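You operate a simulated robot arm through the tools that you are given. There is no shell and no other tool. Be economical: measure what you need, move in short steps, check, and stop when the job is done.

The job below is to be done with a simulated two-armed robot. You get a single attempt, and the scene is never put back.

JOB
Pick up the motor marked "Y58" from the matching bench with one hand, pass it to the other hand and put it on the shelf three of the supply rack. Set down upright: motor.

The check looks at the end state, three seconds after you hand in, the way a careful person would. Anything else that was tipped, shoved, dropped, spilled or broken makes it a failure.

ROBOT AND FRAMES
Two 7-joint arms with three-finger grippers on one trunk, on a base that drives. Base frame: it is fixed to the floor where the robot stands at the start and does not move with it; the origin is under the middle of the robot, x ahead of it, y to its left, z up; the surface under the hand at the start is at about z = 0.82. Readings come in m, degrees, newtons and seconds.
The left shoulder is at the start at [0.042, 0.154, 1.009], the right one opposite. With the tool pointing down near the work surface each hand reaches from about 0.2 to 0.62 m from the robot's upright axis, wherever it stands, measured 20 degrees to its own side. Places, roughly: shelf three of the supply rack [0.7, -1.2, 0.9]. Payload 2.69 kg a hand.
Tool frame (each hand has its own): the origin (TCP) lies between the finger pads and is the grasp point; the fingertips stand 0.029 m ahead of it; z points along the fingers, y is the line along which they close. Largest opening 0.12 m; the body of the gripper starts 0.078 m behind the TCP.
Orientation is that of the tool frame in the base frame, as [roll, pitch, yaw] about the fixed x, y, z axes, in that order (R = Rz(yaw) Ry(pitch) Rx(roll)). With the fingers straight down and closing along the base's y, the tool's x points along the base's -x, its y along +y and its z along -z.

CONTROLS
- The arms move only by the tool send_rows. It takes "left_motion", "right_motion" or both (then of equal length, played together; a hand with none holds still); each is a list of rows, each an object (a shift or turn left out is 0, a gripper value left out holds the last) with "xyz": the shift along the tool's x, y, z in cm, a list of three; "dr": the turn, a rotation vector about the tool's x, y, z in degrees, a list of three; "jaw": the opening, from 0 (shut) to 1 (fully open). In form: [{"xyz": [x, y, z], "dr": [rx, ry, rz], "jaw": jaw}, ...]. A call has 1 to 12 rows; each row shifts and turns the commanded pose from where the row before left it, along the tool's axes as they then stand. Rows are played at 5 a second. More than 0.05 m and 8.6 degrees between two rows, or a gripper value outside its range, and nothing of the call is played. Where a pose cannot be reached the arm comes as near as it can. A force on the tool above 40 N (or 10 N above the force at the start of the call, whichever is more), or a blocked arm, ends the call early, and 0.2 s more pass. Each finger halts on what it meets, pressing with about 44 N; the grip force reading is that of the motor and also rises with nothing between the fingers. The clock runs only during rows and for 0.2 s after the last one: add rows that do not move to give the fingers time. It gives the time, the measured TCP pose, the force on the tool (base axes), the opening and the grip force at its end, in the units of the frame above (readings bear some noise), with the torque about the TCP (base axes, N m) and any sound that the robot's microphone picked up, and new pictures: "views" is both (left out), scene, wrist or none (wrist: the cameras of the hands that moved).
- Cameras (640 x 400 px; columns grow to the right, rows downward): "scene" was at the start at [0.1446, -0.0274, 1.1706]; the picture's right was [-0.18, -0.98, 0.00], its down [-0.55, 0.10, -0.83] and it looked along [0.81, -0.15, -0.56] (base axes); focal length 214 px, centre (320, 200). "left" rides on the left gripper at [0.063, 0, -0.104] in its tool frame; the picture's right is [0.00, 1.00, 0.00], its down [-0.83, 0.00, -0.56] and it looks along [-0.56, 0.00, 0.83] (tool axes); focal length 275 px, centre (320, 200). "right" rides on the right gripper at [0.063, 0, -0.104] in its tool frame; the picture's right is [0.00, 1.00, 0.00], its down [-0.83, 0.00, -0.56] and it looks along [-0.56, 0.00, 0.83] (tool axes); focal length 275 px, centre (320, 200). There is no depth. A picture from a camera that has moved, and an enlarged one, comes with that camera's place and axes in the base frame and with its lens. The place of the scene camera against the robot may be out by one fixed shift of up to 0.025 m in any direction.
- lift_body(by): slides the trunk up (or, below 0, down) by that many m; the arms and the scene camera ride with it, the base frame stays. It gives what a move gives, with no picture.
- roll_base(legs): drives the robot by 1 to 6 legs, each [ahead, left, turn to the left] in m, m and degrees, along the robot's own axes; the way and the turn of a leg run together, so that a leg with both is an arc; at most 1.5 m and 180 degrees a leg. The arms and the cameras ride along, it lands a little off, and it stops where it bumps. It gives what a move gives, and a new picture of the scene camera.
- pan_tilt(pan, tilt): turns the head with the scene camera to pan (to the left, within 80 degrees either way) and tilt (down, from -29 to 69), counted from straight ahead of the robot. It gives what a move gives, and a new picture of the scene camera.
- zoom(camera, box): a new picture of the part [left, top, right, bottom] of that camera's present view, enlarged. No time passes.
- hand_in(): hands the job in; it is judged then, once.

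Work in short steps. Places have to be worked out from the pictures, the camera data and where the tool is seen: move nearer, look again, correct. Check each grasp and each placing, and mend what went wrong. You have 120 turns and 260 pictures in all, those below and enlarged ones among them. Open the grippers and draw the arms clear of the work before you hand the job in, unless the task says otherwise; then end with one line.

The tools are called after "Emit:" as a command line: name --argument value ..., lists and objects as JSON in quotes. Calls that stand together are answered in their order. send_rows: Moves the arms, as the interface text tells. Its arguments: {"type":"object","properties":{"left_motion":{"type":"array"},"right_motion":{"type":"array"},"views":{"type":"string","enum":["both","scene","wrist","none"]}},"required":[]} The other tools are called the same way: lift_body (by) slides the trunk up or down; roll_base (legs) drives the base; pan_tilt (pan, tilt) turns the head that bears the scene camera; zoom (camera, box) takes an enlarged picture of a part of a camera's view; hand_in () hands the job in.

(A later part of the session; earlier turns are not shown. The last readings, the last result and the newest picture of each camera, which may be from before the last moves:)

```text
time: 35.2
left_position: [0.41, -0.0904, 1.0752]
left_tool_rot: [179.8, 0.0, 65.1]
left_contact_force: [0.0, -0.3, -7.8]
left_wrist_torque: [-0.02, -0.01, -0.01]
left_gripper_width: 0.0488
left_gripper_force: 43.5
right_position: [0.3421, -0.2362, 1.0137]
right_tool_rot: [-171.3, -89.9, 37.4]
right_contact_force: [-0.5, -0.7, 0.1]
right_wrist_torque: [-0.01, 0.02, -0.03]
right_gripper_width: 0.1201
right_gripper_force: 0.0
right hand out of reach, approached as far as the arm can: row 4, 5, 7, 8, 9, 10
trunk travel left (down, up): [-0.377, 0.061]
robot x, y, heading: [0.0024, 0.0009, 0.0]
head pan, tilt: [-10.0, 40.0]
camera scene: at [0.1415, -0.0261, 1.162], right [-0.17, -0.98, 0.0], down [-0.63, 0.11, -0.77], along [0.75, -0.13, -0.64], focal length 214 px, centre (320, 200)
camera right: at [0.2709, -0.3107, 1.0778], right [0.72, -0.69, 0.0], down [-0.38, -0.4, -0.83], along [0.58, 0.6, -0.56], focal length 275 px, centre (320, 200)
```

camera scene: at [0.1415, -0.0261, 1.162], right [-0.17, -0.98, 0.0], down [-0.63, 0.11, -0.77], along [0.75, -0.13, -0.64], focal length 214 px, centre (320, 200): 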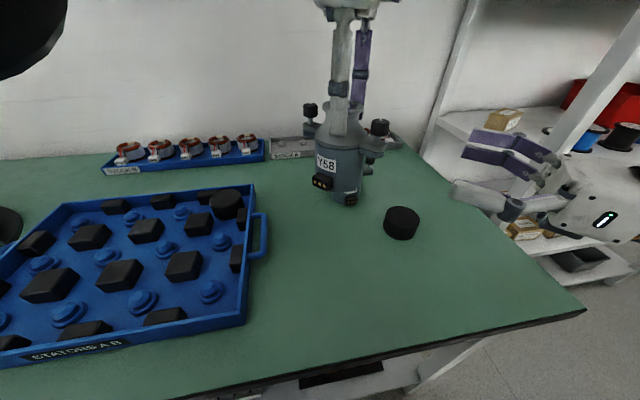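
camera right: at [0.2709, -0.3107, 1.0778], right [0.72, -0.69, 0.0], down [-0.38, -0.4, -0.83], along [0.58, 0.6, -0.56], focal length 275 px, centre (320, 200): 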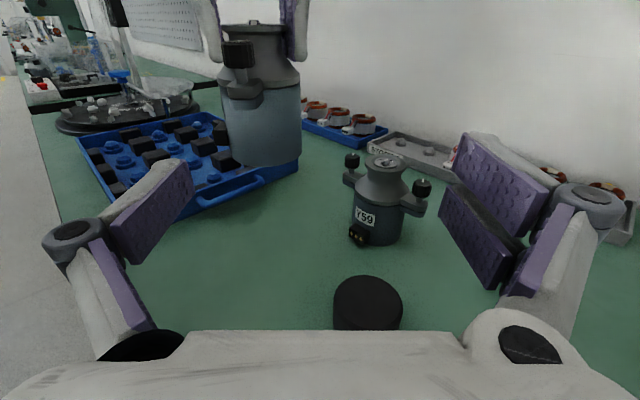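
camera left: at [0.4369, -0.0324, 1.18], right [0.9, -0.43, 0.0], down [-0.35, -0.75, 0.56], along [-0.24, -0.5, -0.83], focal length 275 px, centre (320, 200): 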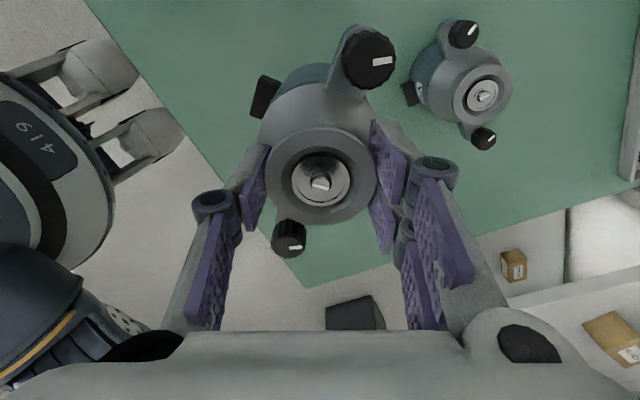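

The right wrist is too folded there. I'll switch to an approach pointing more to the left (about 75°): turn the motor back 30° and yaw the right hand 30° left.

Emit:
send_rows --left_motion '[{"dr": [0, 0, -6]}, {"dr": [0, 0, -6]}, {"dr": [0, 0, -6]}, {"dr": [0, 0, -6]}, {"dr": [0, 0, -6]}, {}]' --right_motion '[{"dr": [6, 0, 0]}, {"dr": [6, 0, 0]}, {"dr": [6, 0, 0]}, {"dr": [6, 0, 0]}, {"dr": [6, 0, 0]}, {}]' --views "both"

```text
time: 36.6
left_position: [0.4103, -0.0898, 1.0737]
left_tool_rot: [180.0, 0.0, 95.2]
left_contact_force: [1.7, -0.1, -7.1]
left_wrist_torque: [0.0, 0.0, -0.01]
left_gripper_width: 0.0488
left_gripper_force: 44.4
right_position: [0.3417, -0.2365, 1.0141]
right_tool_rot: [-112.5, -89.9, 8.4]
right_contact_force: [-0.1, 0.3, -0.4]
right_wrist_torque: [0.02, 0.02, -0.02]
right_gripper_width: 0.1198
right_gripper_force: 0.0
trunk travel left (down, up): [-0.377, 0.061]
robot x, y, heading: [0.0017, -0.0011, 0.2]
head pan, tilt: [-10.0, 40.0]
camera scene: at [0.1416, -0.026, 1.162], right [-0.17, -0.98, 0.0], down [-0.63, 0.11, -0.77], along [0.75, -0.13, -0.64], focal length 214 px, centre (320, 200)
camera right: at [0.3177, -0.337, 1.0774], right [0.97, -0.24, 0.0], down [-0.13, -0.54, -0.83], along [0.2, 0.81, -0.56], focal length 275 px, centre (320, 200)
camera left: at [0.4048, -0.0265, 1.1801], right [1.0, 0.09, 0.0], down [0.07, -0.83, 0.56], along [0.05, -0.55, -0.83], focal length 275 px, centre (320, 200)
```

scene: 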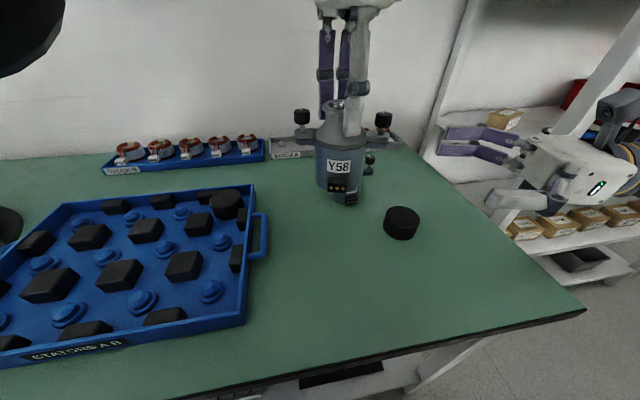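
right: 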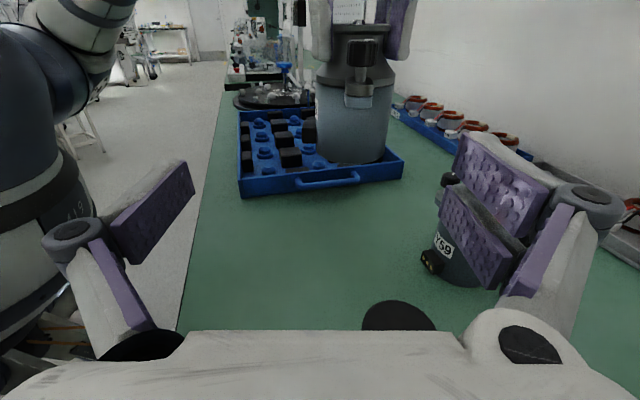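
left: 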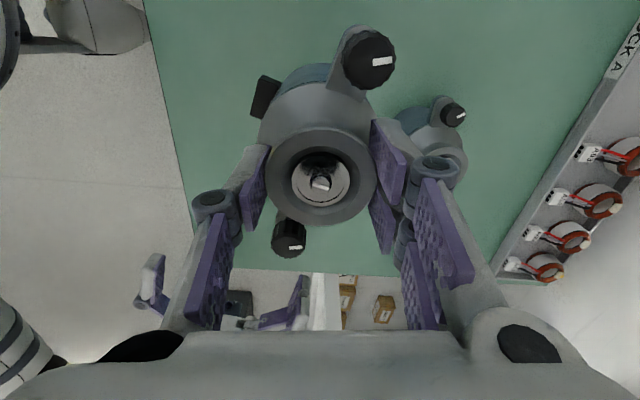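

The ear points straight at the right hand and the geometry agrees. I shift 3 cm sideways and advance 9 cm, then look.

Emit:
send_rows --right_motion '[{"xyz": [0, 1.5, 0]}, {"xyz": [0, 1.5, 0]}, {"xyz": [0, 0, 2]}, {"xyz": [0, 0, 2]}, {"xyz": [0, 0, 2]}, {"xyz": [0, 0, 2]}, {"xyz": [0, 0, 1]}, {}]' --views "both"

```text
time: 38.4
left_position: [0.4093, -0.0897, 1.0744]
left_tool_rot: [-180.0, -0.1, 95.2]
left_contact_force: [0.6, -0.3, -7.2]
left_wrist_torque: [0.0, -0.02, 0.01]
left_gripper_width: 0.0487
left_gripper_force: 43.9
right_position: [0.3923, -0.1542, 1.0134]
right_tool_rot: [-160.1, -89.8, 56.3]
right_contact_force: [0.8, 0.6, 0.5]
right_wrist_torque: [0.02, 0.01, -0.02]
right_gripper_width: 0.1199
right_gripper_force: 0.0
trunk travel left (down, up): [-0.377, 0.061]
robot x, y, heading: [0.0019, -0.0082, -0.3]
head pan, tilt: [-10.0, 40.0]
camera scene: at [0.1417, -0.0261, 1.1619], right [-0.17, -0.98, 0.0], down [-0.63, 0.11, -0.77], along [0.75, -0.13, -0.64], focal length 214 px, centre (320, 200)
camera right: at [0.3686, -0.256, 1.0771], right [0.97, -0.24, 0.0], down [-0.13, -0.54, -0.83], along [0.2, 0.81, -0.56], focal length 275 px, centre (320, 200)
```

scene: 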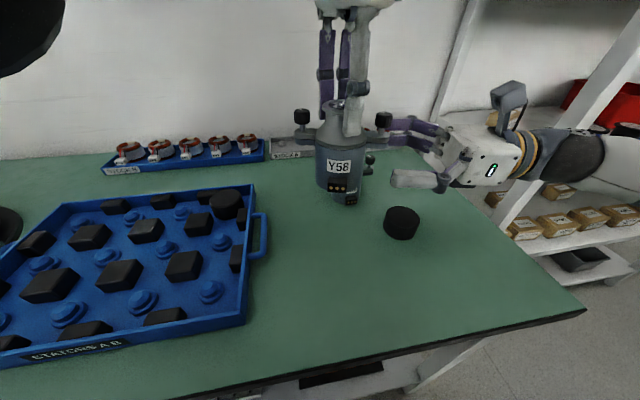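
right: 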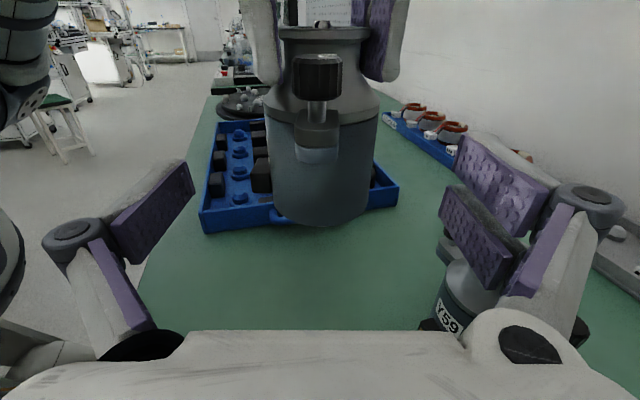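

Centred (axis at column 321). I advance the last 6 cm slowly.

Emit:
send_rows --right_motion '[{"xyz": [0, 0, 1]}, {"xyz": [0, 0, 1]}, {"xyz": [0, 0, 1]}, {"xyz": [0, 0, 1]}, {"xyz": [0, 0, 1]}, {"xyz": [0, 0, 1]}, {}]' --views "both"

Emit:
zoom --camera "scene" --box '[260, 60, 480, 240]'

```text
time: 40.0
left_position: [0.4093, -0.0899, 1.0739]
left_tool_rot: [180.0, -0.1, 95.1]
left_contact_force: [0.8, 0.0, -7.2]
left_wrist_torque: [-0.01, -0.02, -0.01]
left_gripper_width: 0.0485
left_gripper_force: 43.4
right_position: [0.4076, -0.0975, 1.0147]
right_tool_rot: [-121.9, -90.0, 17.9]
right_contact_force: [0.0, 0.7, 0.2]
right_wrist_torque: [0.02, -0.01, -0.02]
right_gripper_width: 0.1199
right_gripper_force: 0.0
trunk travel left (down, up): [-0.377, 0.061]
robot x, y, heading: [-0.0019, -0.0001, -0.2]
head pan, tilt: [-10.0, 40.0]
camera scene: at [0.1417, -0.0261, 1.1619], right [-0.17, -0.98, 0.0], down [-0.63, 0.11, -0.77], along [0.75, -0.13, -0.64], focal length 214 px, centre (320, 200)
camera right: at [0.3833, -0.1983, 1.0774], right [0.97, -0.24, 0.0], down [-0.13, -0.54, -0.83], along [0.2, 0.81, -0.56], focal length 275 px, centre (320, 200)
```

scene: 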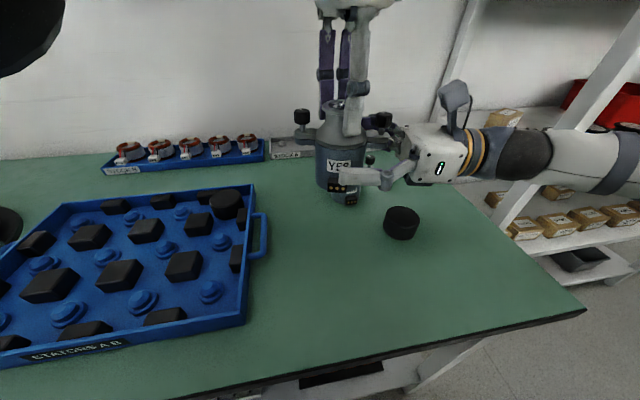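
right: 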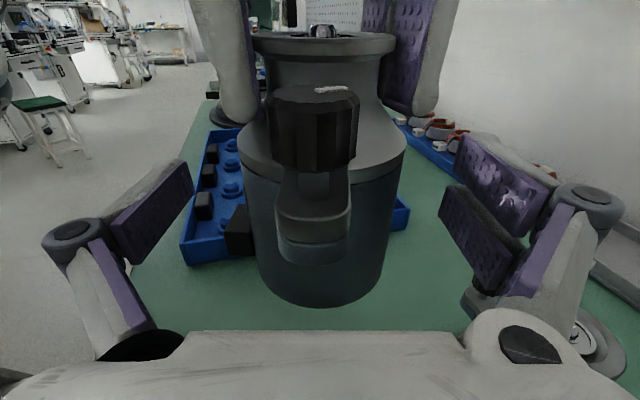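

```text
2.22 times, centred on (370, 150) of scene
camera zoom: at [0.1417, -0.0261, 1.1619], right [-0.17, -0.98, 0.0], down [-0.63, 0.11, -0.77], along [0.75, -0.13, -0.64], focal length 477 px, centre (209, 311)
```

zoom: 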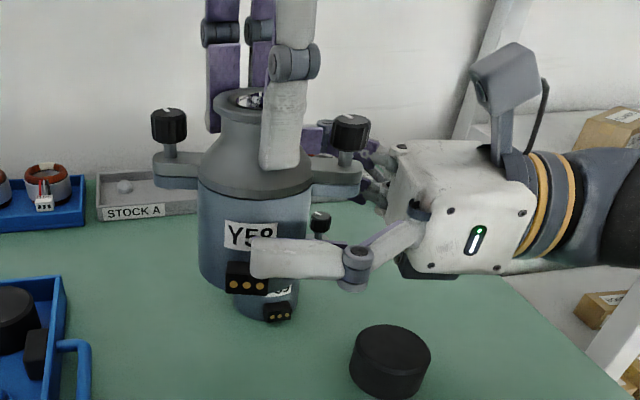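

The single finger will land just above the connector. I close the right hand gradually.

Emit:
send_rows --right_motion '[{"jaw": 0.85}, {"jaw": 0.75}, {"jaw": 0.67}, {"jaw": 0.62}, {"jaw": 0.57}, {"jaw": 0.4}, {}, {}]' --views "both"

Emit:
zoom --camera "scene" --box '[260, 60, 480, 240]'

```text
time: 41.8
left_position: [0.4091, -0.0899, 1.0736]
left_tool_rot: [-180.0, 0.1, 95.1]
left_contact_force: [-3.6, 3.2, -8.3]
left_wrist_torque: [0.02, -0.08, -0.12]
left_gripper_width: 0.0484
left_gripper_force: 44.3
right_position: [0.4072, -0.0964, 1.0152]
right_tool_rot: [-112.4, -89.9, 8.4]
right_contact_force: [4.7, -3.6, 0.8]
right_wrist_torque: [0.12, 0.31, 0.06]
right_gripper_width: 0.0686
right_gripper_force: 43.7
trunk travel left (down, up): [-0.377, 0.061]
robot x, y, heading: [0.0004, -0.0011, -0.1]
head pan, tilt: [-10.0, 40.0]
camera scene: at [0.1417, -0.026, 1.1619], right [-0.17, -0.98, 0.0], down [-0.63, 0.11, -0.77], along [0.75, -0.13, -0.64], focal length 214 px, centre (320, 200)
camera right: at [0.3836, -0.1987, 1.0774], right [0.97, -0.24, 0.0], down [-0.13, -0.54, -0.83], along [0.2, 0.81, -0.56], focal length 275 px, centre (320, 200)
```

scene: 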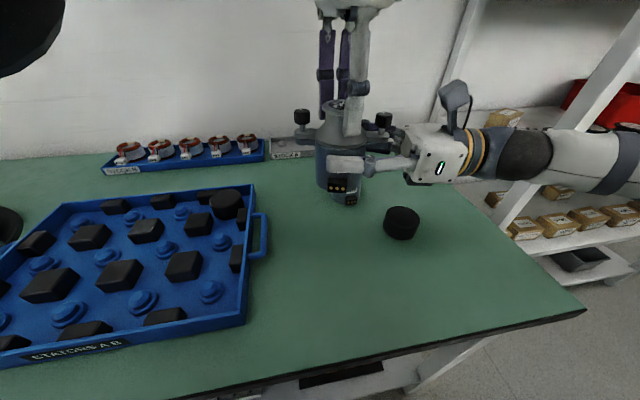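
right: 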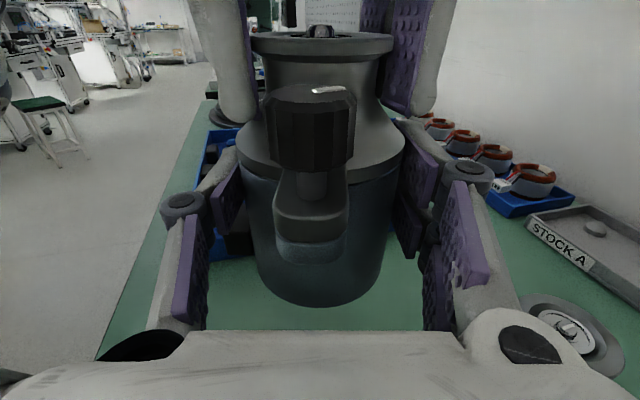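

```text
2.22 times, centred on (370, 150) of scene
camera zoom: at [0.1417, -0.026, 1.1619], right [-0.17, -0.98, 0.0], down [-0.63, 0.11, -0.77], along [0.75, -0.13, -0.64], focal length 477 px, centre (209, 311)
```

zoom: 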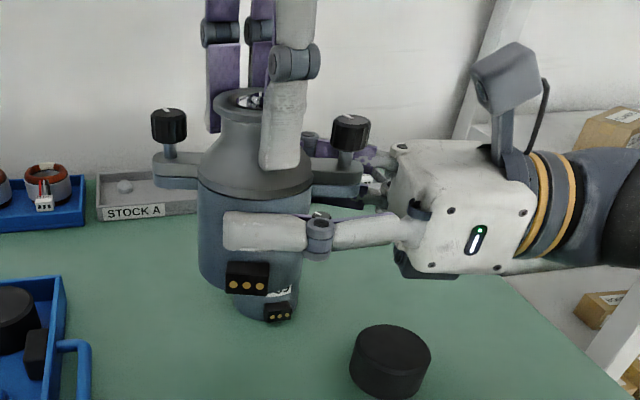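

Right grip on the cylinder is good (0.0686 m). I open the left hand and raise it clear.

Emit:
send_rows --left_motion '[{"jaw": 0.5}, {"jaw": 0.65}, {"jaw": 0.85}, {"jaw": 0.9}, {}, {"xyz": [0, 0, -1]}, {"xyz": [0, 0, -2]}, {"xyz": [0, 0, -2]}, {"xyz": [0, 0, -2]}, {"xyz": [0, 0, -2]}, {}]' --views "both"

```text
time: 44.2
left_position: [0.3945, -0.0647, 1.1198]
left_tool_rot: [-179.6, 0.6, 95.4]
left_contact_force: [0.0, -0.5, 0.6]
left_wrist_torque: [0.02, -0.01, 0.01]
left_gripper_width: 0.1081
left_gripper_force: 0.0
left hand out of reach, approached as far as the arm can: row 6, 7, 8, 9, 10
right_position: [0.407, -0.0981, 1.0135]
right_tool_rot: [-118.5, -89.9, 14.5]
right_contact_force: [0.3, 0.5, -0.2]
right_wrist_torque: [-0.07, 0.0, -0.01]
right_gripper_width: 0.0686
right_gripper_force: 44.9
trunk travel left (down, up): [-0.377, 0.061]
robot x, y, heading: [0.0006, -0.0019, -0.2]
head pan, tilt: [-10.0, 40.0]
camera scene: at [0.145, -0.0311, 1.1713], right [-0.22, -0.98, 0.0], down [-0.54, 0.12, -0.83], along [0.81, -0.18, -0.55], focal length 214 px, centre (320, 200)
camera left: at [0.3881, -0.0004, 1.2259], right [1.0, 0.09, -0.01], down [0.08, -0.82, 0.56], along [0.04, -0.56, -0.83], focal length 275 px, centre (320, 200)
```

scene: 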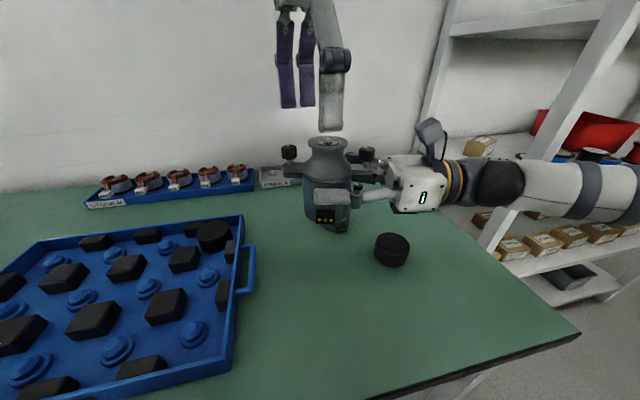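
left: 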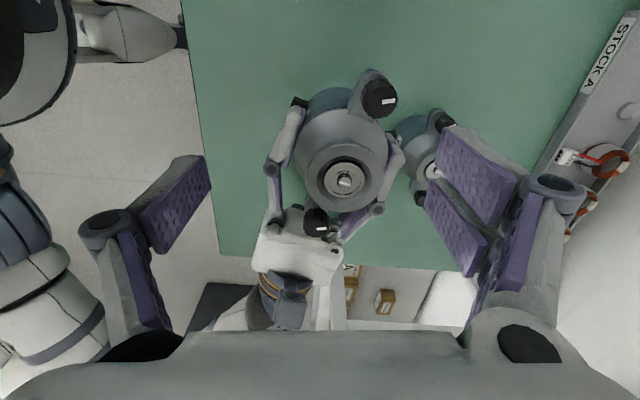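

Odd: the right hand shows no weight in its force reading. I zoom in to see whether the motor rests on something.

Emit:
zoom --camera "scene" --box '[260, 110, 440, 280]'

Emit:
send_rows --left_motion '[{"xyz": [4, 0, 0]}, {"xyz": [4, 0, 0]}, {"xyz": [4, 0, 0]}, {}]' --views "both"

```text
2.35 times, centred on (350, 195) of scene
camera zoom: at [0.145, -0.0311, 1.1713], right [-0.22, -0.98, 0.0], down [-0.54, 0.12, -0.83], along [0.81, -0.18, -0.55], focal length 505 px, centre (249, 212)
```

zoom: 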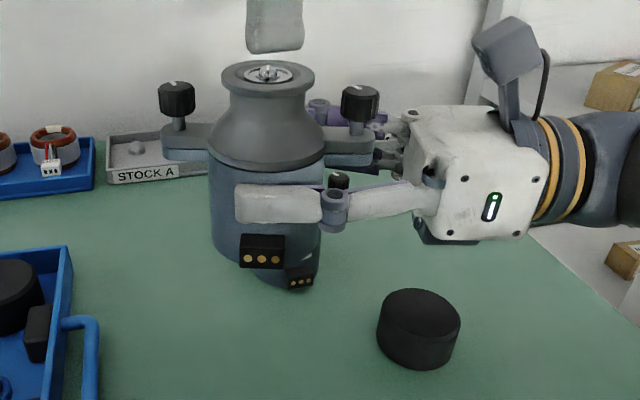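

```text
time: 45.2
left_position: [0.378, 0.0517, 1.1227]
left_tool_rot: [179.8, 0.1, 95.1]
left_contact_force: [1.0, 0.5, 0.5]
left_wrist_torque: [0.01, -0.02, 0.01]
left_gripper_width: 0.1076
left_gripper_force: 0.0
right_position: [0.4082, -0.0976, 1.0133]
right_tool_rot: [-115.6, -89.9, 11.5]
right_contact_force: [0.6, 0.0, 0.3]
right_wrist_torque: [-0.05, -0.01, -0.02]
right_gripper_width: 0.0685
right_gripper_force: 44.1
trunk travel left (down, up): [-0.377, 0.061]
robot x, y, heading: [0.0013, -0.0002, -0.1]
head pan, tilt: [-10.0, 40.0]
camera scene: at [0.1417, -0.0266, 1.1619], right [-0.17, -0.98, 0.0], down [-0.63, 0.11, -0.77], along [0.75, -0.13, -0.64], focal length 214 px, centre (320, 200)
camera left: at [0.3734, 0.1158, 1.2288], right [1.0, 0.08, 0.0], down [0.07, -0.83, 0.56], along [0.05, -0.55, -0.83], focal length 275 px, centre (320, 200)
```

scene: 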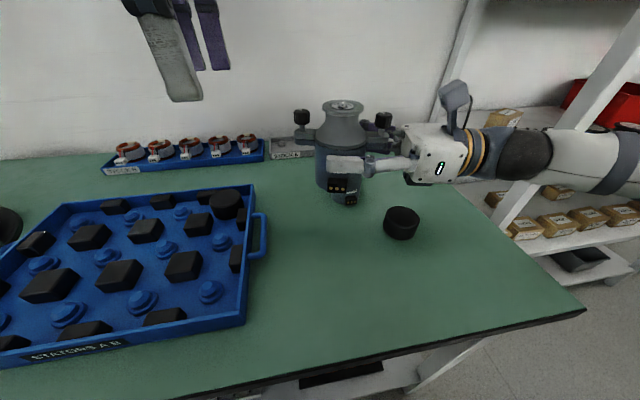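
left: 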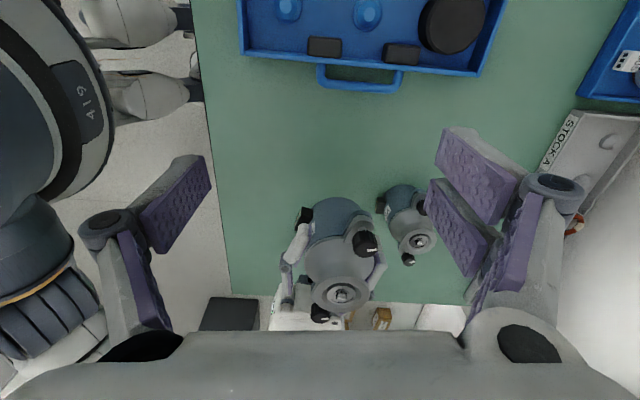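

The motor seems free of Y59. I lift the right hand 3 cm to test and see the force.

Emit:
send_rows --right_motion '[{"xyz": [0.5, 0, 0]}, {"xyz": [1, 0, 0]}, {"xyz": [1, 0, 0]}, {"xyz": [0.5, 0, 0]}, {}]' --views "both"

Emit:
zoom --camera "scene" --box '[260, 70, 440, 240]'

```text
time: 46.4
left_position: [0.3771, 0.0524, 1.1229]
left_tool_rot: [-180.0, 0.1, 95.1]
left_contact_force: [0.0, 0.6, 0.3]
left_wrist_torque: [0.0, 0.02, 0.02]
left_gripper_width: 0.1081
left_gripper_force: 0.2
right_position: [0.4076, -0.0974, 1.0435]
right_tool_rot: [-141.0, -89.9, 37.1]
right_contact_force: [-0.1, -0.3, -7.2]
right_wrist_torque: [-0.04, -0.03, 0.0]
right_gripper_width: 0.0686
right_gripper_force: 44.8
trunk travel left (down, up): [-0.377, 0.061]
robot x, y, heading: [-0.0021, 0.0013, -0.0]
head pan, tilt: [-10.0, 40.0]
camera scene: at [0.1417, -0.0261, 1.1619], right [-0.17, -0.98, 0.0], down [-0.63, 0.11, -0.77], along [0.75, -0.13, -0.64], focal length 214 px, centre (320, 200)
camera right: at [0.3833, -0.1987, 1.1076], right [0.97, -0.24, 0.0], down [-0.13, -0.54, -0.83], along [0.2, 0.81, -0.56], focal length 275 px, centre (320, 200)
```

scene: 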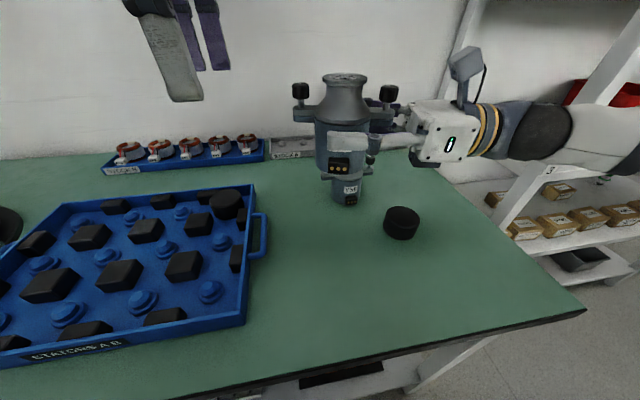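
right: 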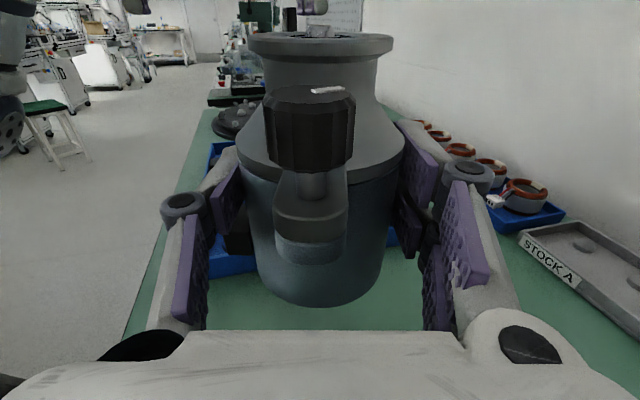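

```text
2.35 times, centred on (350, 155) of scene
camera zoom: at [0.1417, -0.0261, 1.1619], right [-0.17, -0.98, 0.0], down [-0.63, 0.11, -0.77], along [0.75, -0.13, -0.64], focal length 505 px, centre (249, 306)
```

zoom: 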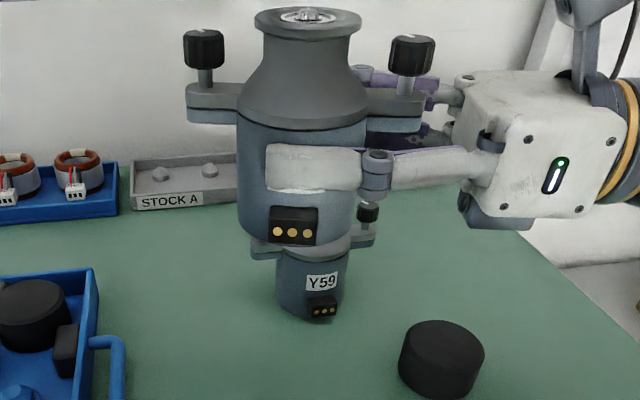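

The motor now hangs fully in the right hand (7.2 N) and Y59 is undisturbed. Before driving I look at the floor and rack to the right.

Emit:
pan_tilt --pan -80 --tilt 35

Emit:
pan_tilt --pan -50 --tilt 25

```text
time: 47.8
left_position: [0.3769, 0.053, 1.1222]
left_tool_rot: [-180.0, 0.0, 95.2]
left_contact_force: [0.1, -1.2, -0.2]
left_wrist_torque: [0.0, -0.01, 0.02]
left_gripper_width: 0.1081
left_gripper_force: 0.0
right_position: [0.4087, -0.0975, 1.0438]
right_tool_rot: [-132.0, -89.9, 28.0]
right_contact_force: [1.1, 0.1, -7.7]
right_wrist_torque: [-0.06, 0.0, -0.01]
right_gripper_width: 0.0686
right_gripper_force: 44.0
trunk travel left (down, up): [-0.377, 0.061]
robot x, y, heading: [0.0006, 0.0002, -0.0]
head pan, tilt: [-80.0, 35.0]
camera scene: at [0.0734, -0.098, 1.1695], right [-0.98, -0.17, 0.0], down [-0.1, 0.56, -0.82], along [0.14, -0.81, -0.57], focal length 214 px, centre (320, 200)
```

scene: 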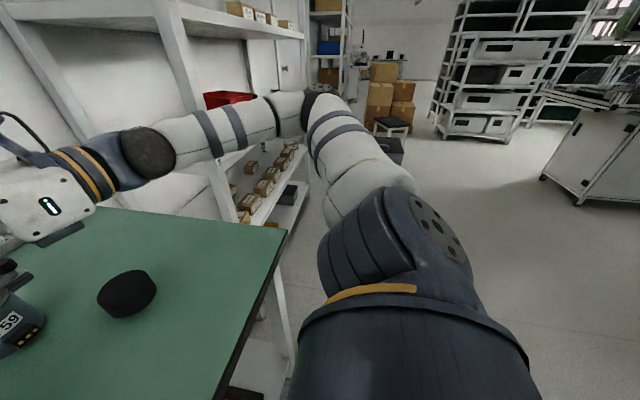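

```text
time: 48.8
left_position: [0.3793, 0.0522, 1.1229]
left_tool_rot: [180.0, 0.0, 95.2]
left_contact_force: [0.6, 0.2, -0.4]
left_wrist_torque: [-0.02, 0.02, 0.02]
left_gripper_width: 0.108
left_gripper_force: 0.1
right_position: [0.4063, -0.0968, 1.0439]
right_tool_rot: [-134.4, -89.9, 30.4]
right_contact_force: [-0.2, 0.5, -7.2]
right_wrist_torque: [-0.01, -0.01, 0.0]
right_gripper_width: 0.0686
right_gripper_force: 43.7
trunk travel left (down, up): [-0.377, 0.061]
robot x, y, heading: [-0.0028, 0.0006, 0.0]
head pan, tilt: [-50.0, 25.0]
camera scene: at [0.1172, -0.0819, 1.1852], right [-0.77, -0.64, 0.0], down [-0.27, 0.32, -0.91], along [0.58, -0.69, -0.42], focal length 214 px, centre (320, 200)
```

scene: 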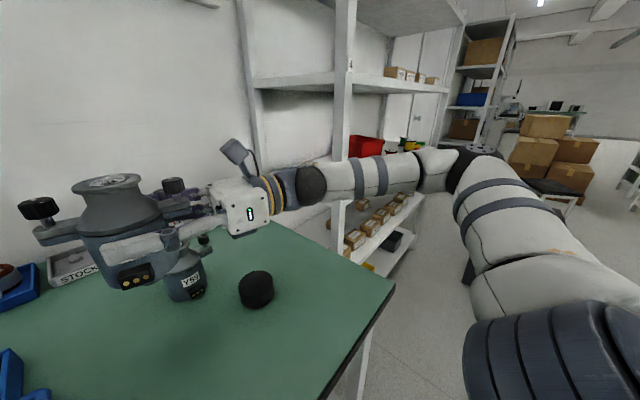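

The rack's front-left post is near (0.47, -0.61) and shelf 3 lies behind it. To set the motor in from the front, I yaw the right hand to point nearly straight ahead, shifting it to the right as it turns.

Emit:
send_rows --right_motion '[{"xyz": [0, 0.44, -1.64], "dr": [-5, 0, 0]}, {"xyz": [0, 0.58, -1.6], "dr": [-5, 0, 0]}, {"xyz": [0, 0.72, -1.54], "dr": [-5, 0, 0]}, {"xyz": [0, 0.85, -1.47], "dr": [-5, 0, 0]}, {"xyz": [0, 0.98, -1.39], "dr": [-5, 0, 0]}, {"xyz": [0, 1.09, -1.3], "dr": [-5, 0, 0]}, {"xyz": [0, 1.2, -1.2], "dr": [-5, 0, 0]}, {"xyz": [0, 1.3, -1.09], "dr": [-5, 0, 0]}, {"xyz": [0, 1.39, -0.98], "dr": [-5, 0, 0]}, {"xyz": [0, 1.47, -0.85], "dr": [-5, 0, 0]}, {"xyz": [0, 1.54, -0.72], "dr": [-5, 0, 0]}, {"xyz": [0, 1.6, -0.58], "dr": [-5, 0, 0]}]' --views "both"

```text
time: 51.4
left_position: [0.3778, 0.0518, 1.1216]
left_tool_rot: [-180.0, 0.0, 95.1]
left_contact_force: [0.0, 0.1, 0.1]
left_wrist_torque: [0.01, -0.02, -0.01]
left_gripper_width: 0.108
left_gripper_force: 0.0
right_position: [0.42, -0.3108, 1.0444]
right_tool_rot: [-174.4, -89.9, 10.4]
right_contact_force: [-1.0, 0.1, -7.5]
right_wrist_torque: [0.0, 0.08, 0.01]
right_gripper_width: 0.0685
right_gripper_force: 44.0
right hand out of reach, approached as far as the arm can: row 11, 12
trunk travel left (down, up): [-0.377, 0.061]
robot x, y, heading: [-0.0001, 0.0005, 0.1]
head pan, tilt: [-50.0, 25.0]
camera scene: at [0.1173, -0.0821, 1.1852], right [-0.77, -0.64, 0.0], down [-0.27, 0.32, -0.91], along [0.58, -0.69, -0.42], focal length 214 px, centre (320, 200)
camera right: at [0.3222, -0.3392, 1.1094], right [0.28, -0.96, 0.0], down [-0.53, -0.16, -0.83], along [0.8, 0.23, -0.56], focal length 275 px, centre (320, 200)
```

scene: 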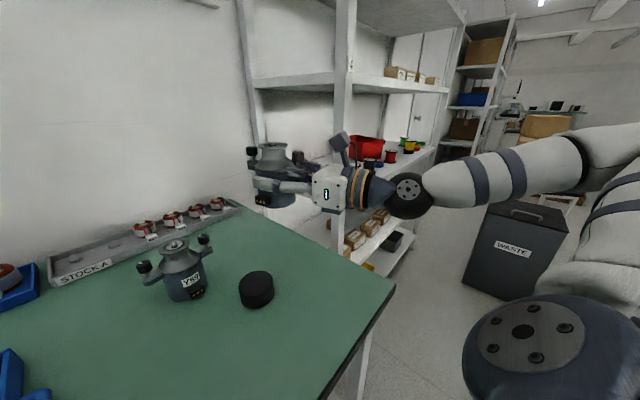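
right: 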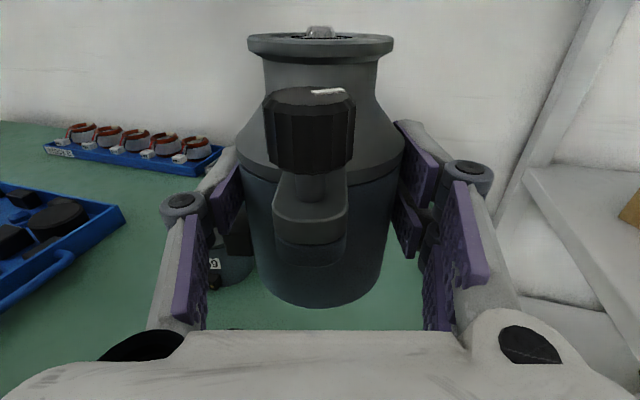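

The hand now points forward at (0.42, -0.31) with the motor upright. I back the base off 0.2 m so nothing hits the rack post, then slide right 0.5 m.

Emit:
roll_base --legs '[[-0.2, 0, 0], [0, -0.5, 0]]'

Emit:
pan_tilt --pan -25 --tilt 20

```text
time: 56.9
left_position: [0.1789, -0.4455, 1.1223]
left_tool_rot: [-179.9, 0.0, 95.3]
left_contact_force: [-0.2, 0.5, -0.1]
left_wrist_torque: [-0.03, 0.0, 0.01]
left_gripper_width: 0.1078
left_gripper_force: 0.0
right_position: [0.2213, -0.8086, 1.0458]
right_tool_rot: [-173.6, -89.9, 9.7]
right_contact_force: [0.9, -0.8, -7.8]
right_wrist_torque: [-0.01, 0.05, 0.02]
right_gripper_width: 0.0684
right_gripper_force: 44.3
trunk travel left (down, up): [-0.377, 0.061]
robot x, y, heading: [-0.2015, -0.4988, 0.4]
head pan, tilt: [-50.0, 25.0]
camera scene: at [-0.0824, -0.5807, 1.1852], right [-0.77, -0.64, 0.0], down [-0.27, 0.32, -0.91], along [0.58, -0.69, -0.42], focal length 214 px, centre (320, 200)
```

scene: 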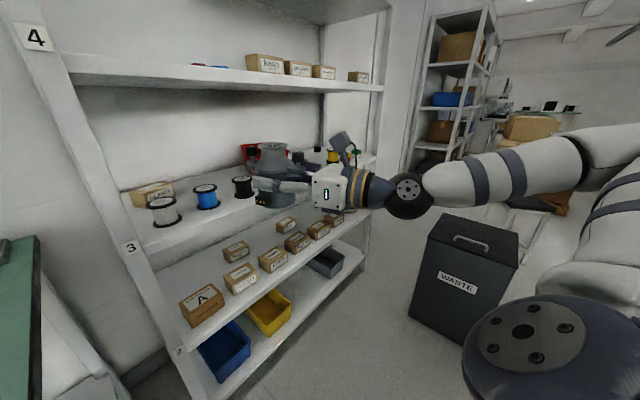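

```text
time: 57.8
left_position: [0.1794, -0.4456, 1.1227]
left_tool_rot: [179.9, 0.0, 95.2]
left_contact_force: [-0.4, 0.3, -1.2]
left_wrist_torque: [-0.01, 0.0, -0.04]
left_gripper_width: 0.108
left_gripper_force: 0.0
right_position: [0.2221, -0.8097, 1.046]
right_tool_rot: [-171.9, -90.0, 8.2]
right_contact_force: [0.2, -0.3, -7.3]
right_wrist_torque: [-0.05, 0.06, -0.01]
right_gripper_width: 0.0687
right_gripper_force: 44.1
trunk travel left (down, up): [-0.377, 0.061]
robot x, y, heading: [-0.2015, -0.5009, 0.4]
head pan, tilt: [-25.0, 20.0]
camera scene: at [-0.0573, -0.5494, 1.1933], right [-0.42, -0.91, 0.0], down [-0.31, 0.14, -0.94], along [0.85, -0.4, -0.34], focal length 214 px, centre (320, 200)
```

scene: 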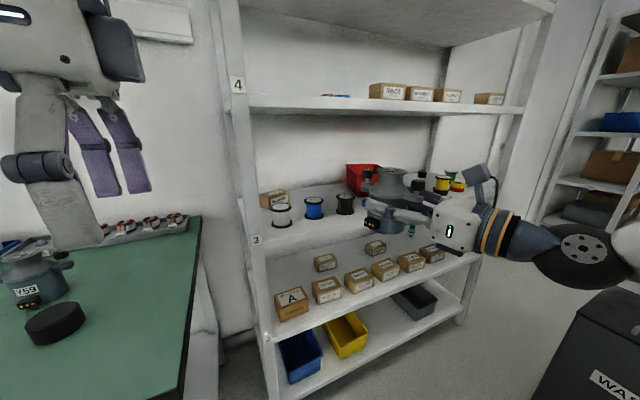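

Shelf 3 is the spool shelf. I zoom to find a free gap.

Emit:
zoom --camera "scene" --box '[230, 130, 500, 290]'

Emit:
zoom --camera "right" --box '[0, 0, 640, 400]'

```text
2.37 times, centred on (365, 210) of scene
camera zoom: at [-0.0573, -0.5494, 1.1933], right [-0.42, -0.91, 0.0], down [-0.31, 0.14, -0.94], along [0.85, -0.4, -0.34], focal length 508 px, centre (213, 176)
```

zoom: 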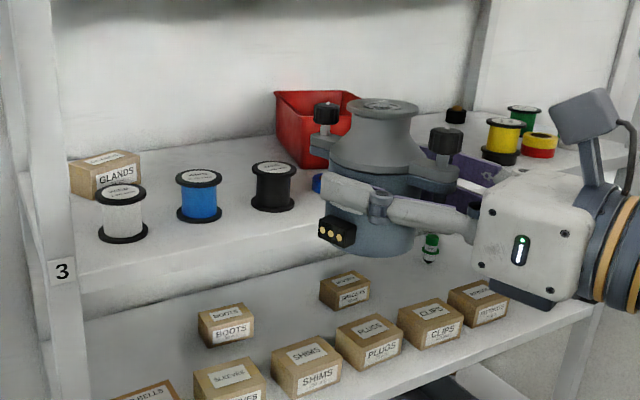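

```text
1.00 times, centred on (320, 200) of right (not enlarged: the box is as wide or as high as the picture)
camera zoom: at [0.1229, -0.8373, 1.1093], right [0.28, -0.96, 0.0], down [-0.53, -0.16, -0.83], along [0.8, 0.23, -0.56], focal length 275 px, centre (320, 200)
```

zoom: 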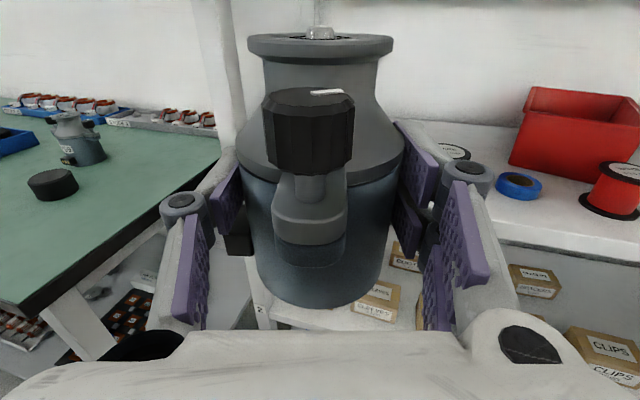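

The front row is crowded, but there seems to be a gap near y≈-1.27 between the red spool and the yellow one. I slide right 0.46 m and look again.

Emit:
roll_base --legs '[[0, -0.46, 0]]'

Emit:
pan_tilt --pan -10 --tilt 25

Emit:
zoom --camera "right" --box '[0, 0, 640, 400]'

```text
time: 61.9
left_position: [0.1797, -0.9063, 1.1233]
left_tool_rot: [-180.0, -0.1, 95.3]
left_contact_force: [0.2, -0.1, 0.1]
left_wrist_torque: [0.0, 0.04, 0.01]
left_gripper_width: 0.1078
left_gripper_force: 0.0
right_position: [0.2222, -1.2686, 1.0452]
right_tool_rot: [-172.1, -89.9, 8.5]
right_contact_force: [-0.5, -0.2, -7.7]
right_wrist_torque: [-0.04, 0.08, 0.02]
right_gripper_width: 0.0681
right_gripper_force: 43.7
trunk travel left (down, up): [-0.377, 0.061]
robot x, y, heading: [-0.1983, -0.96, 0.0]
head pan, tilt: [-25.0, 20.0]
camera scene: at [-0.0559, -1.0101, 1.1933], right [-0.42, -0.91, 0.0], down [-0.31, 0.14, -0.94], along [0.85, -0.39, -0.34], focal length 214 px, centre (320, 200)
```

scene: 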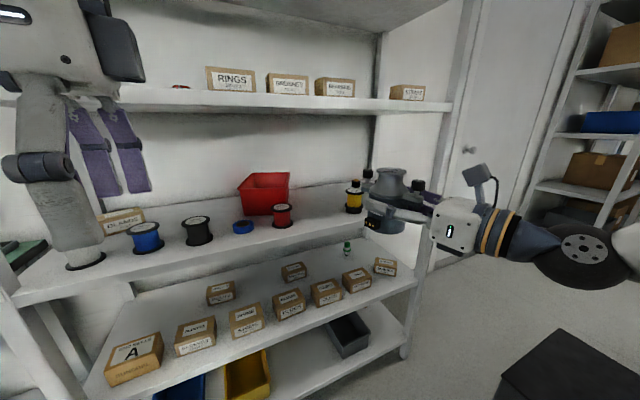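

```text
time: 62.7
left_position: [0.1787, -0.9054, 1.1239]
left_tool_rot: [-180.0, 0.1, 95.4]
left_contact_force: [0.5, 0.4, 0.4]
left_wrist_torque: [0.0, -0.02, 0.04]
left_gripper_width: 0.1082
left_gripper_force: 0.1
right_position: [0.2239, -1.2695, 1.0467]
right_tool_rot: [-170.9, -89.8, 7.3]
right_contact_force: [0.1, 0.3, -6.6]
right_wrist_torque: [-0.02, 0.06, 0.03]
right_gripper_width: 0.0684
right_gripper_force: 44.2
trunk travel left (down, up): [-0.377, 0.061]
robot x, y, heading: [-0.1952, -0.9588, -0.2]
head pan, tilt: [-10.0, 25.0]
camera scene: at [-0.0497, -0.9866, 1.1853], right [-0.17, -0.99, 0.0], down [-0.42, 0.07, -0.91], along [0.89, -0.15, -0.42], focal length 214 px, centre (320, 200)
```

scene: 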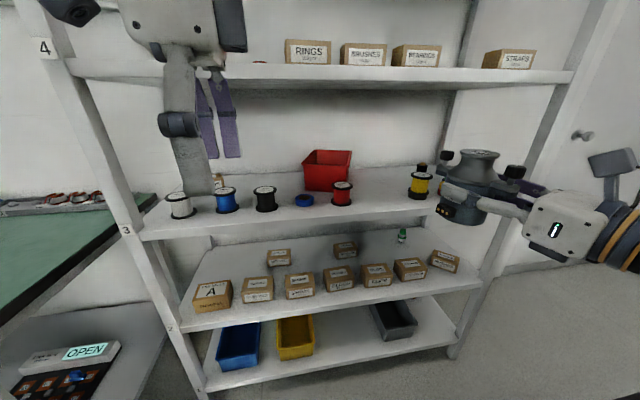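

```text
1.00 times, centred on (320, 200) of right (not enlarged: the box is as wide or as high as the picture)
camera zoom: at [0.1249, -1.2975, 1.1093], right [0.28, -0.96, 0.0], down [-0.53, -0.16, -0.83], along [0.8, 0.23, -0.56], focal length 275 px, centre (320, 200)
```

zoom: 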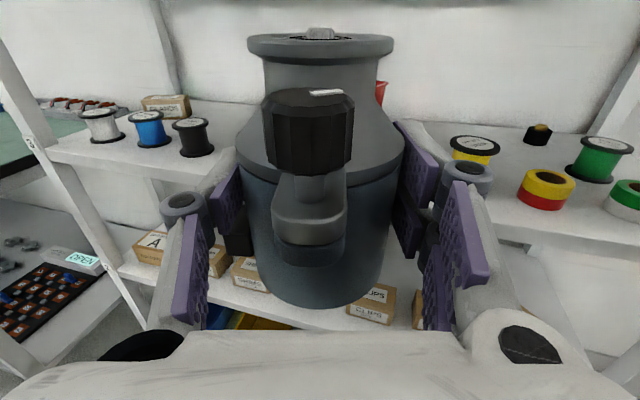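

The gap between the red spool (y≈-1.15) and yellow spool (y≈-1.42) is free, about 0.21 m. I zoom to find the shelf edge and height accurately.

Emit:
zoom --camera "scene" --box '[290, 130, 490, 250]'

Emit:
zoom --camera "right" --box '[440, 110, 640, 260]'

Emit:
zoom --camera "right" --box '[0, 80, 260, 240]'

```text
3.20 times, centred on (390, 190) of scene
camera zoom: at [-0.0497, -0.9866, 1.1853], right [-0.17, -0.99, 0.0], down [-0.42, 0.07, -0.91], along [0.89, -0.15, -0.42], focal length 686 px, centre (96, 232)
```

zoom: 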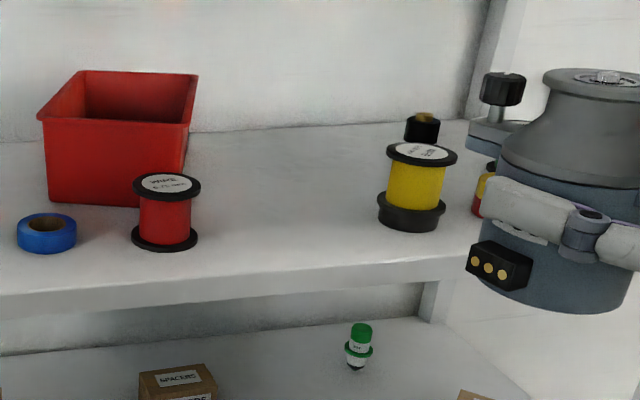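

```text
2.67 times, centred on (540, 185) of right
camera zoom: at [0.1249, -1.2975, 1.1093], right [0.28, -0.96, 0.0], down [-0.53, -0.16, -0.83], along [0.8, 0.23, -0.56], focal length 734 px, centre (-267, 240)
```

zoom: 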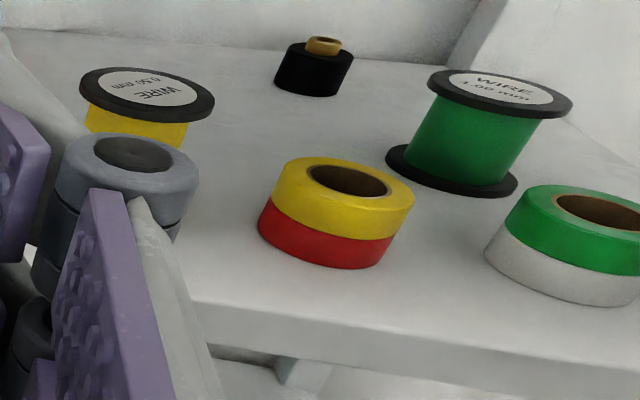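

```text
2.46 times, centred on (130, 160) of right
camera zoom: at [0.1249, -1.2975, 1.1093], right [0.28, -0.96, 0.0], down [-0.53, -0.16, -0.83], along [0.8, 0.23, -0.56], focal length 678 px, centre (788, 298)
```

zoom: 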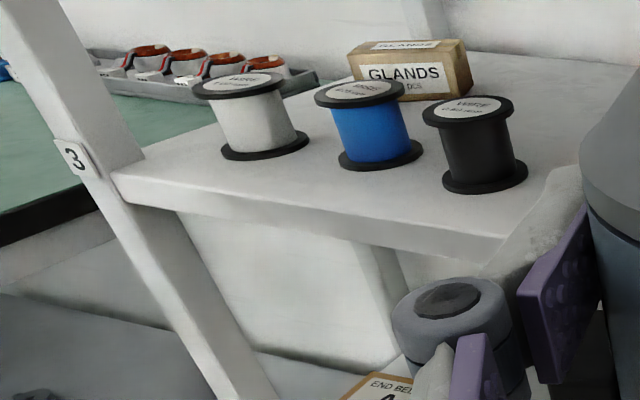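

The shelf's front edge is at x≈0.466, surface z≈0.88; the target is about (0.55, -1.287). I first draw the left hand back so it clears shelf 4, and lower the trunk 7 cm.

Emit:
send_rows --left_motion '[{"xyz": [0, -3, 0]}, {"xyz": [0, -3, 0]}, {"xyz": [0, -3, 0]}, {"xyz": [0, -3, 0]}, {"xyz": [0, -1, 0]}, {}]' --views "none"

Emit:
lift_body --by -0.07

Emit:
roll_base --legs '[[0.14, -0.018, 0]]'

Emit:
zoom --camera "right" --box '[0, 0, 640, 400]'

```text
time: 64.1
left_position: [0.0518, -0.9178, 1.1217]
left_tool_rot: [-179.8, 0.0, 95.4]
left_contact_force: [0.8, 0.5, -0.6]
left_wrist_torque: [-0.02, 0.0, -0.04]
left_gripper_width: 0.1082
left_gripper_force: 0.2
right_position: [0.2239, -1.2696, 1.0442]
right_tool_rot: [-173.2, -89.8, 9.6]
right_contact_force: [1.0, -0.3, -7.7]
right_wrist_torque: [-0.03, 0.09, 0.01]
right_gripper_width: 0.0683
right_gripper_force: 44.1
trunk travel left (down, up): [-0.377, 0.061]
robot x, y, heading: [-0.202, -0.9576, 0.1]
head pan, tilt: [-10.0, 25.0]
```

```text
time: 65.1
left_position: [0.0517, -0.9184, 1.0529]
left_tool_rot: [-179.8, 0.2, 95.7]
left_contact_force: [6.2, -1.5, 2.4]
left_wrist_torque: [0.04, 0.37, 0.15]
left_gripper_width: 0.105
left_gripper_force: 0.0
right_position: [0.2416, -1.2688, 0.9191]
right_tool_rot: [-164.1, -81.9, 0.5]
right_contact_force: [-0.4, -0.3, -7.2]
right_wrist_torque: [-0.02, 0.06, 0.03]
right_gripper_width: 0.0685
right_gripper_force: 44.1
trunk travel left (down, up): [-0.307, 0.131]
robot x, y, heading: [-0.199, -0.9583, 0.2]
head pan, tilt: [-10.0, 25.0]
```

```text
time: 66.5
left_position: [0.1903, -0.935, 1.0528]
left_tool_rot: [-179.8, 0.1, 95.6]
left_contact_force: [8.0, -2.2, 2.5]
left_wrist_torque: [0.05, 0.51, 0.23]
left_gripper_width: 0.1045
left_gripper_force: 0.0
right_position: [0.3807, -1.2867, 0.9175]
right_tool_rot: [-163.9, -81.9, 0.3]
right_contact_force: [0.2, 0.5, -7.7]
right_wrist_torque: [-0.03, 0.02, 0.03]
right_gripper_width: 0.0683
right_gripper_force: 44.1
trunk travel left (down, up): [-0.307, 0.131]
robot x, y, heading: [-0.0578, -0.9771, 0.2]
head pan, tilt: [-10.0, 25.0]
camera scene: at [0.12, -0.9996, 1.1294], right [-0.12, -0.99, 0.0], down [-0.19, 0.02, -0.98], along [0.98, -0.12, -0.19], focal length 214 px, centre (320, 200)
```

scene: 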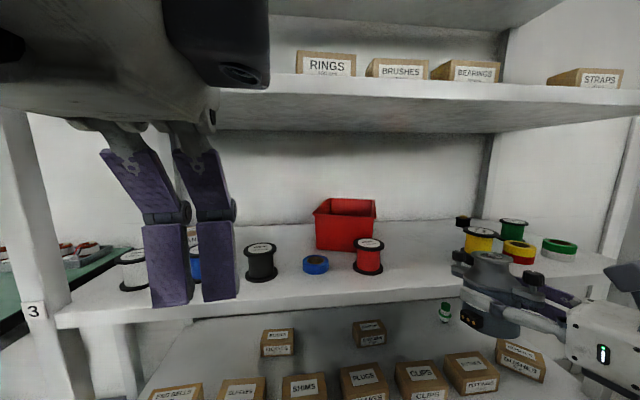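

```text
1.00 times, centred on (320, 200) of right (not enlarged: the box is as wide or as high as the picture)
camera zoom: at [0.2924, -1.3153, 0.9949], right [0.28, -0.96, -0.03], down [-0.64, -0.16, -0.75], along [0.71, 0.23, -0.66], focal length 275 px, centre (320, 200)
```

zoom: 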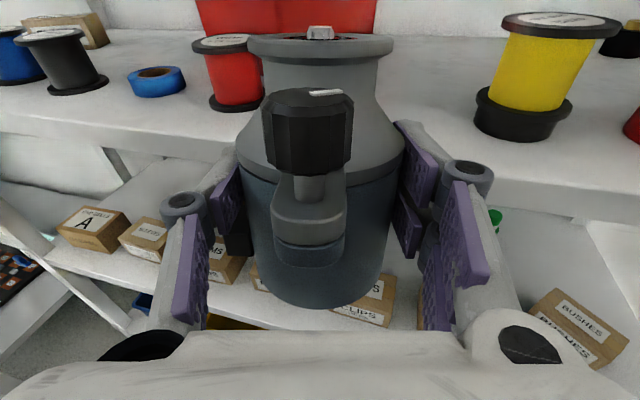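

The trunk move left the left hand pressing near the head (8 N), and the right hand dropped lower and tilted 8°. I move the left hand away to the left, and level and raise the right hand.

Emit:
send_rows --left_motion '[{"xyz": [2, 0, 0]}, {"xyz": [3, 0, 0]}, {"xyz": [3, 0, 0]}, {"xyz": [3, 0, 0]}, {"xyz": [3, 0, 0]}, {"xyz": [2, 0, 0]}, {}]' --right_motion '[{"dr": [0, 2, 0]}, {"xyz": [1, 0, 0], "dr": [0, 2, 0]}, {"xyz": [1, 0, 0], "dr": [0, 2, 0]}, {"xyz": [1, 0, 0], "dr": [0, 2, 0]}, {"xyz": [1, 0, 0]}, {"xyz": [1, 0, 0]}, {}]' --views "scene"

```text
time: 68.1
left_position: [0.1737, -0.7936, 1.0205]
left_tool_rot: [-179.7, 0.1, 95.5]
left_contact_force: [0.0, 0.4, -0.7]
left_wrist_torque: [0.0, 0.02, 0.01]
left_gripper_width: 0.1081
left_gripper_force: 0.0
left hand out of reach, approached as far as the arm can: row 4, 5, 6
right_position: [0.3836, -1.2885, 0.9683]
right_tool_rot: [-84.5, -87.8, -79.1]
right_contact_force: [0.0, 0.1, -7.0]
right_wrist_torque: [-0.02, 0.07, 0.01]
right_gripper_width: 0.0683
right_gripper_force: 44.2
trunk travel left (down, up): [-0.307, 0.131]
robot x, y, heading: [-0.0579, -0.9776, 0.2]
head pan, tilt: [-10.0, 25.0]
camera scene: at [0.1178, -1.0041, 1.1064], right [-0.17, -0.99, 0.0], down [-0.42, 0.07, -0.91], along [0.89, -0.15, -0.42], focal length 214 px, centre (320, 200)
```

scene: 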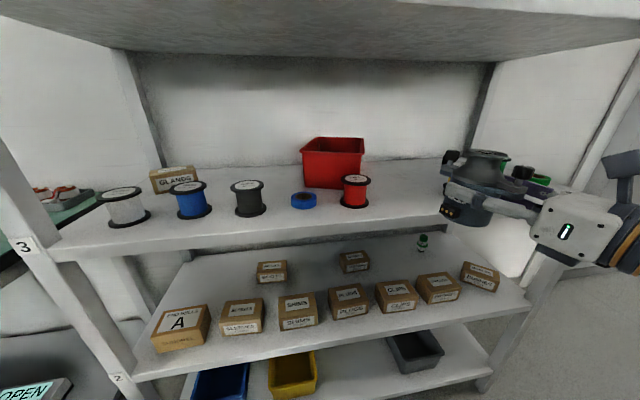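

Both hands are free of contact now. I check the right hand's orientation from its camera.

Emit:
zoom --camera "right" --box '[0, 0, 640, 400]'

Emit:
zoom --camera "scene" --box '[300, 110, 640, 290]'

```text
1.00 times, centred on (320, 200) of right (not enlarged: the box is as wide or as high as the picture)
camera zoom: at [0.2852, -1.3189, 1.0312], right [0.28, -0.96, -0.03], down [-0.54, -0.13, -0.83], along [0.79, 0.25, -0.55], focal length 275 px, centre (320, 200)
```

zoom: 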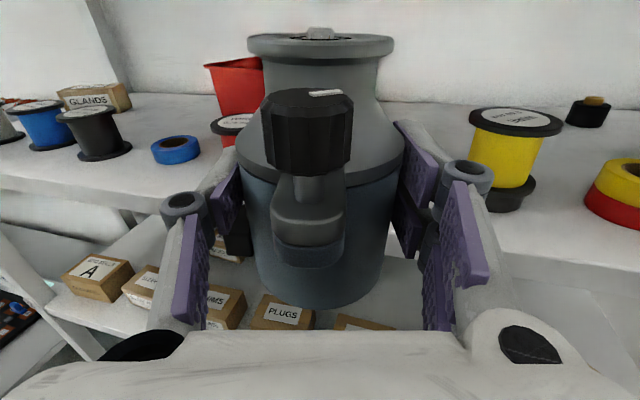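

```text
1.88 times, centred on (470, 200) of scene
camera zoom: at [0.1178, -1.0041, 1.1064], right [-0.17, -0.99, 0.0], down [-0.42, 0.07, -0.91], along [0.89, -0.15, -0.42], focal length 404 px, centre (38, 200)
```

zoom: 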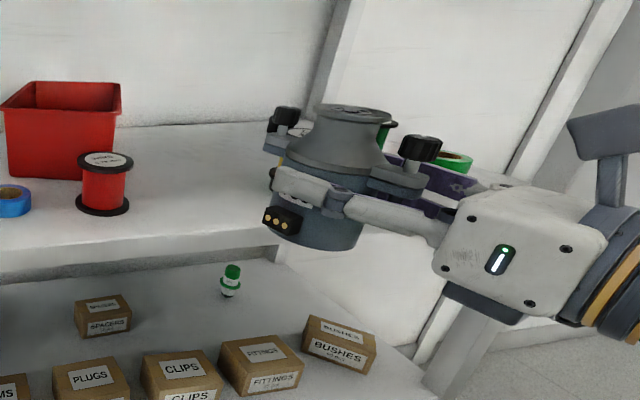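

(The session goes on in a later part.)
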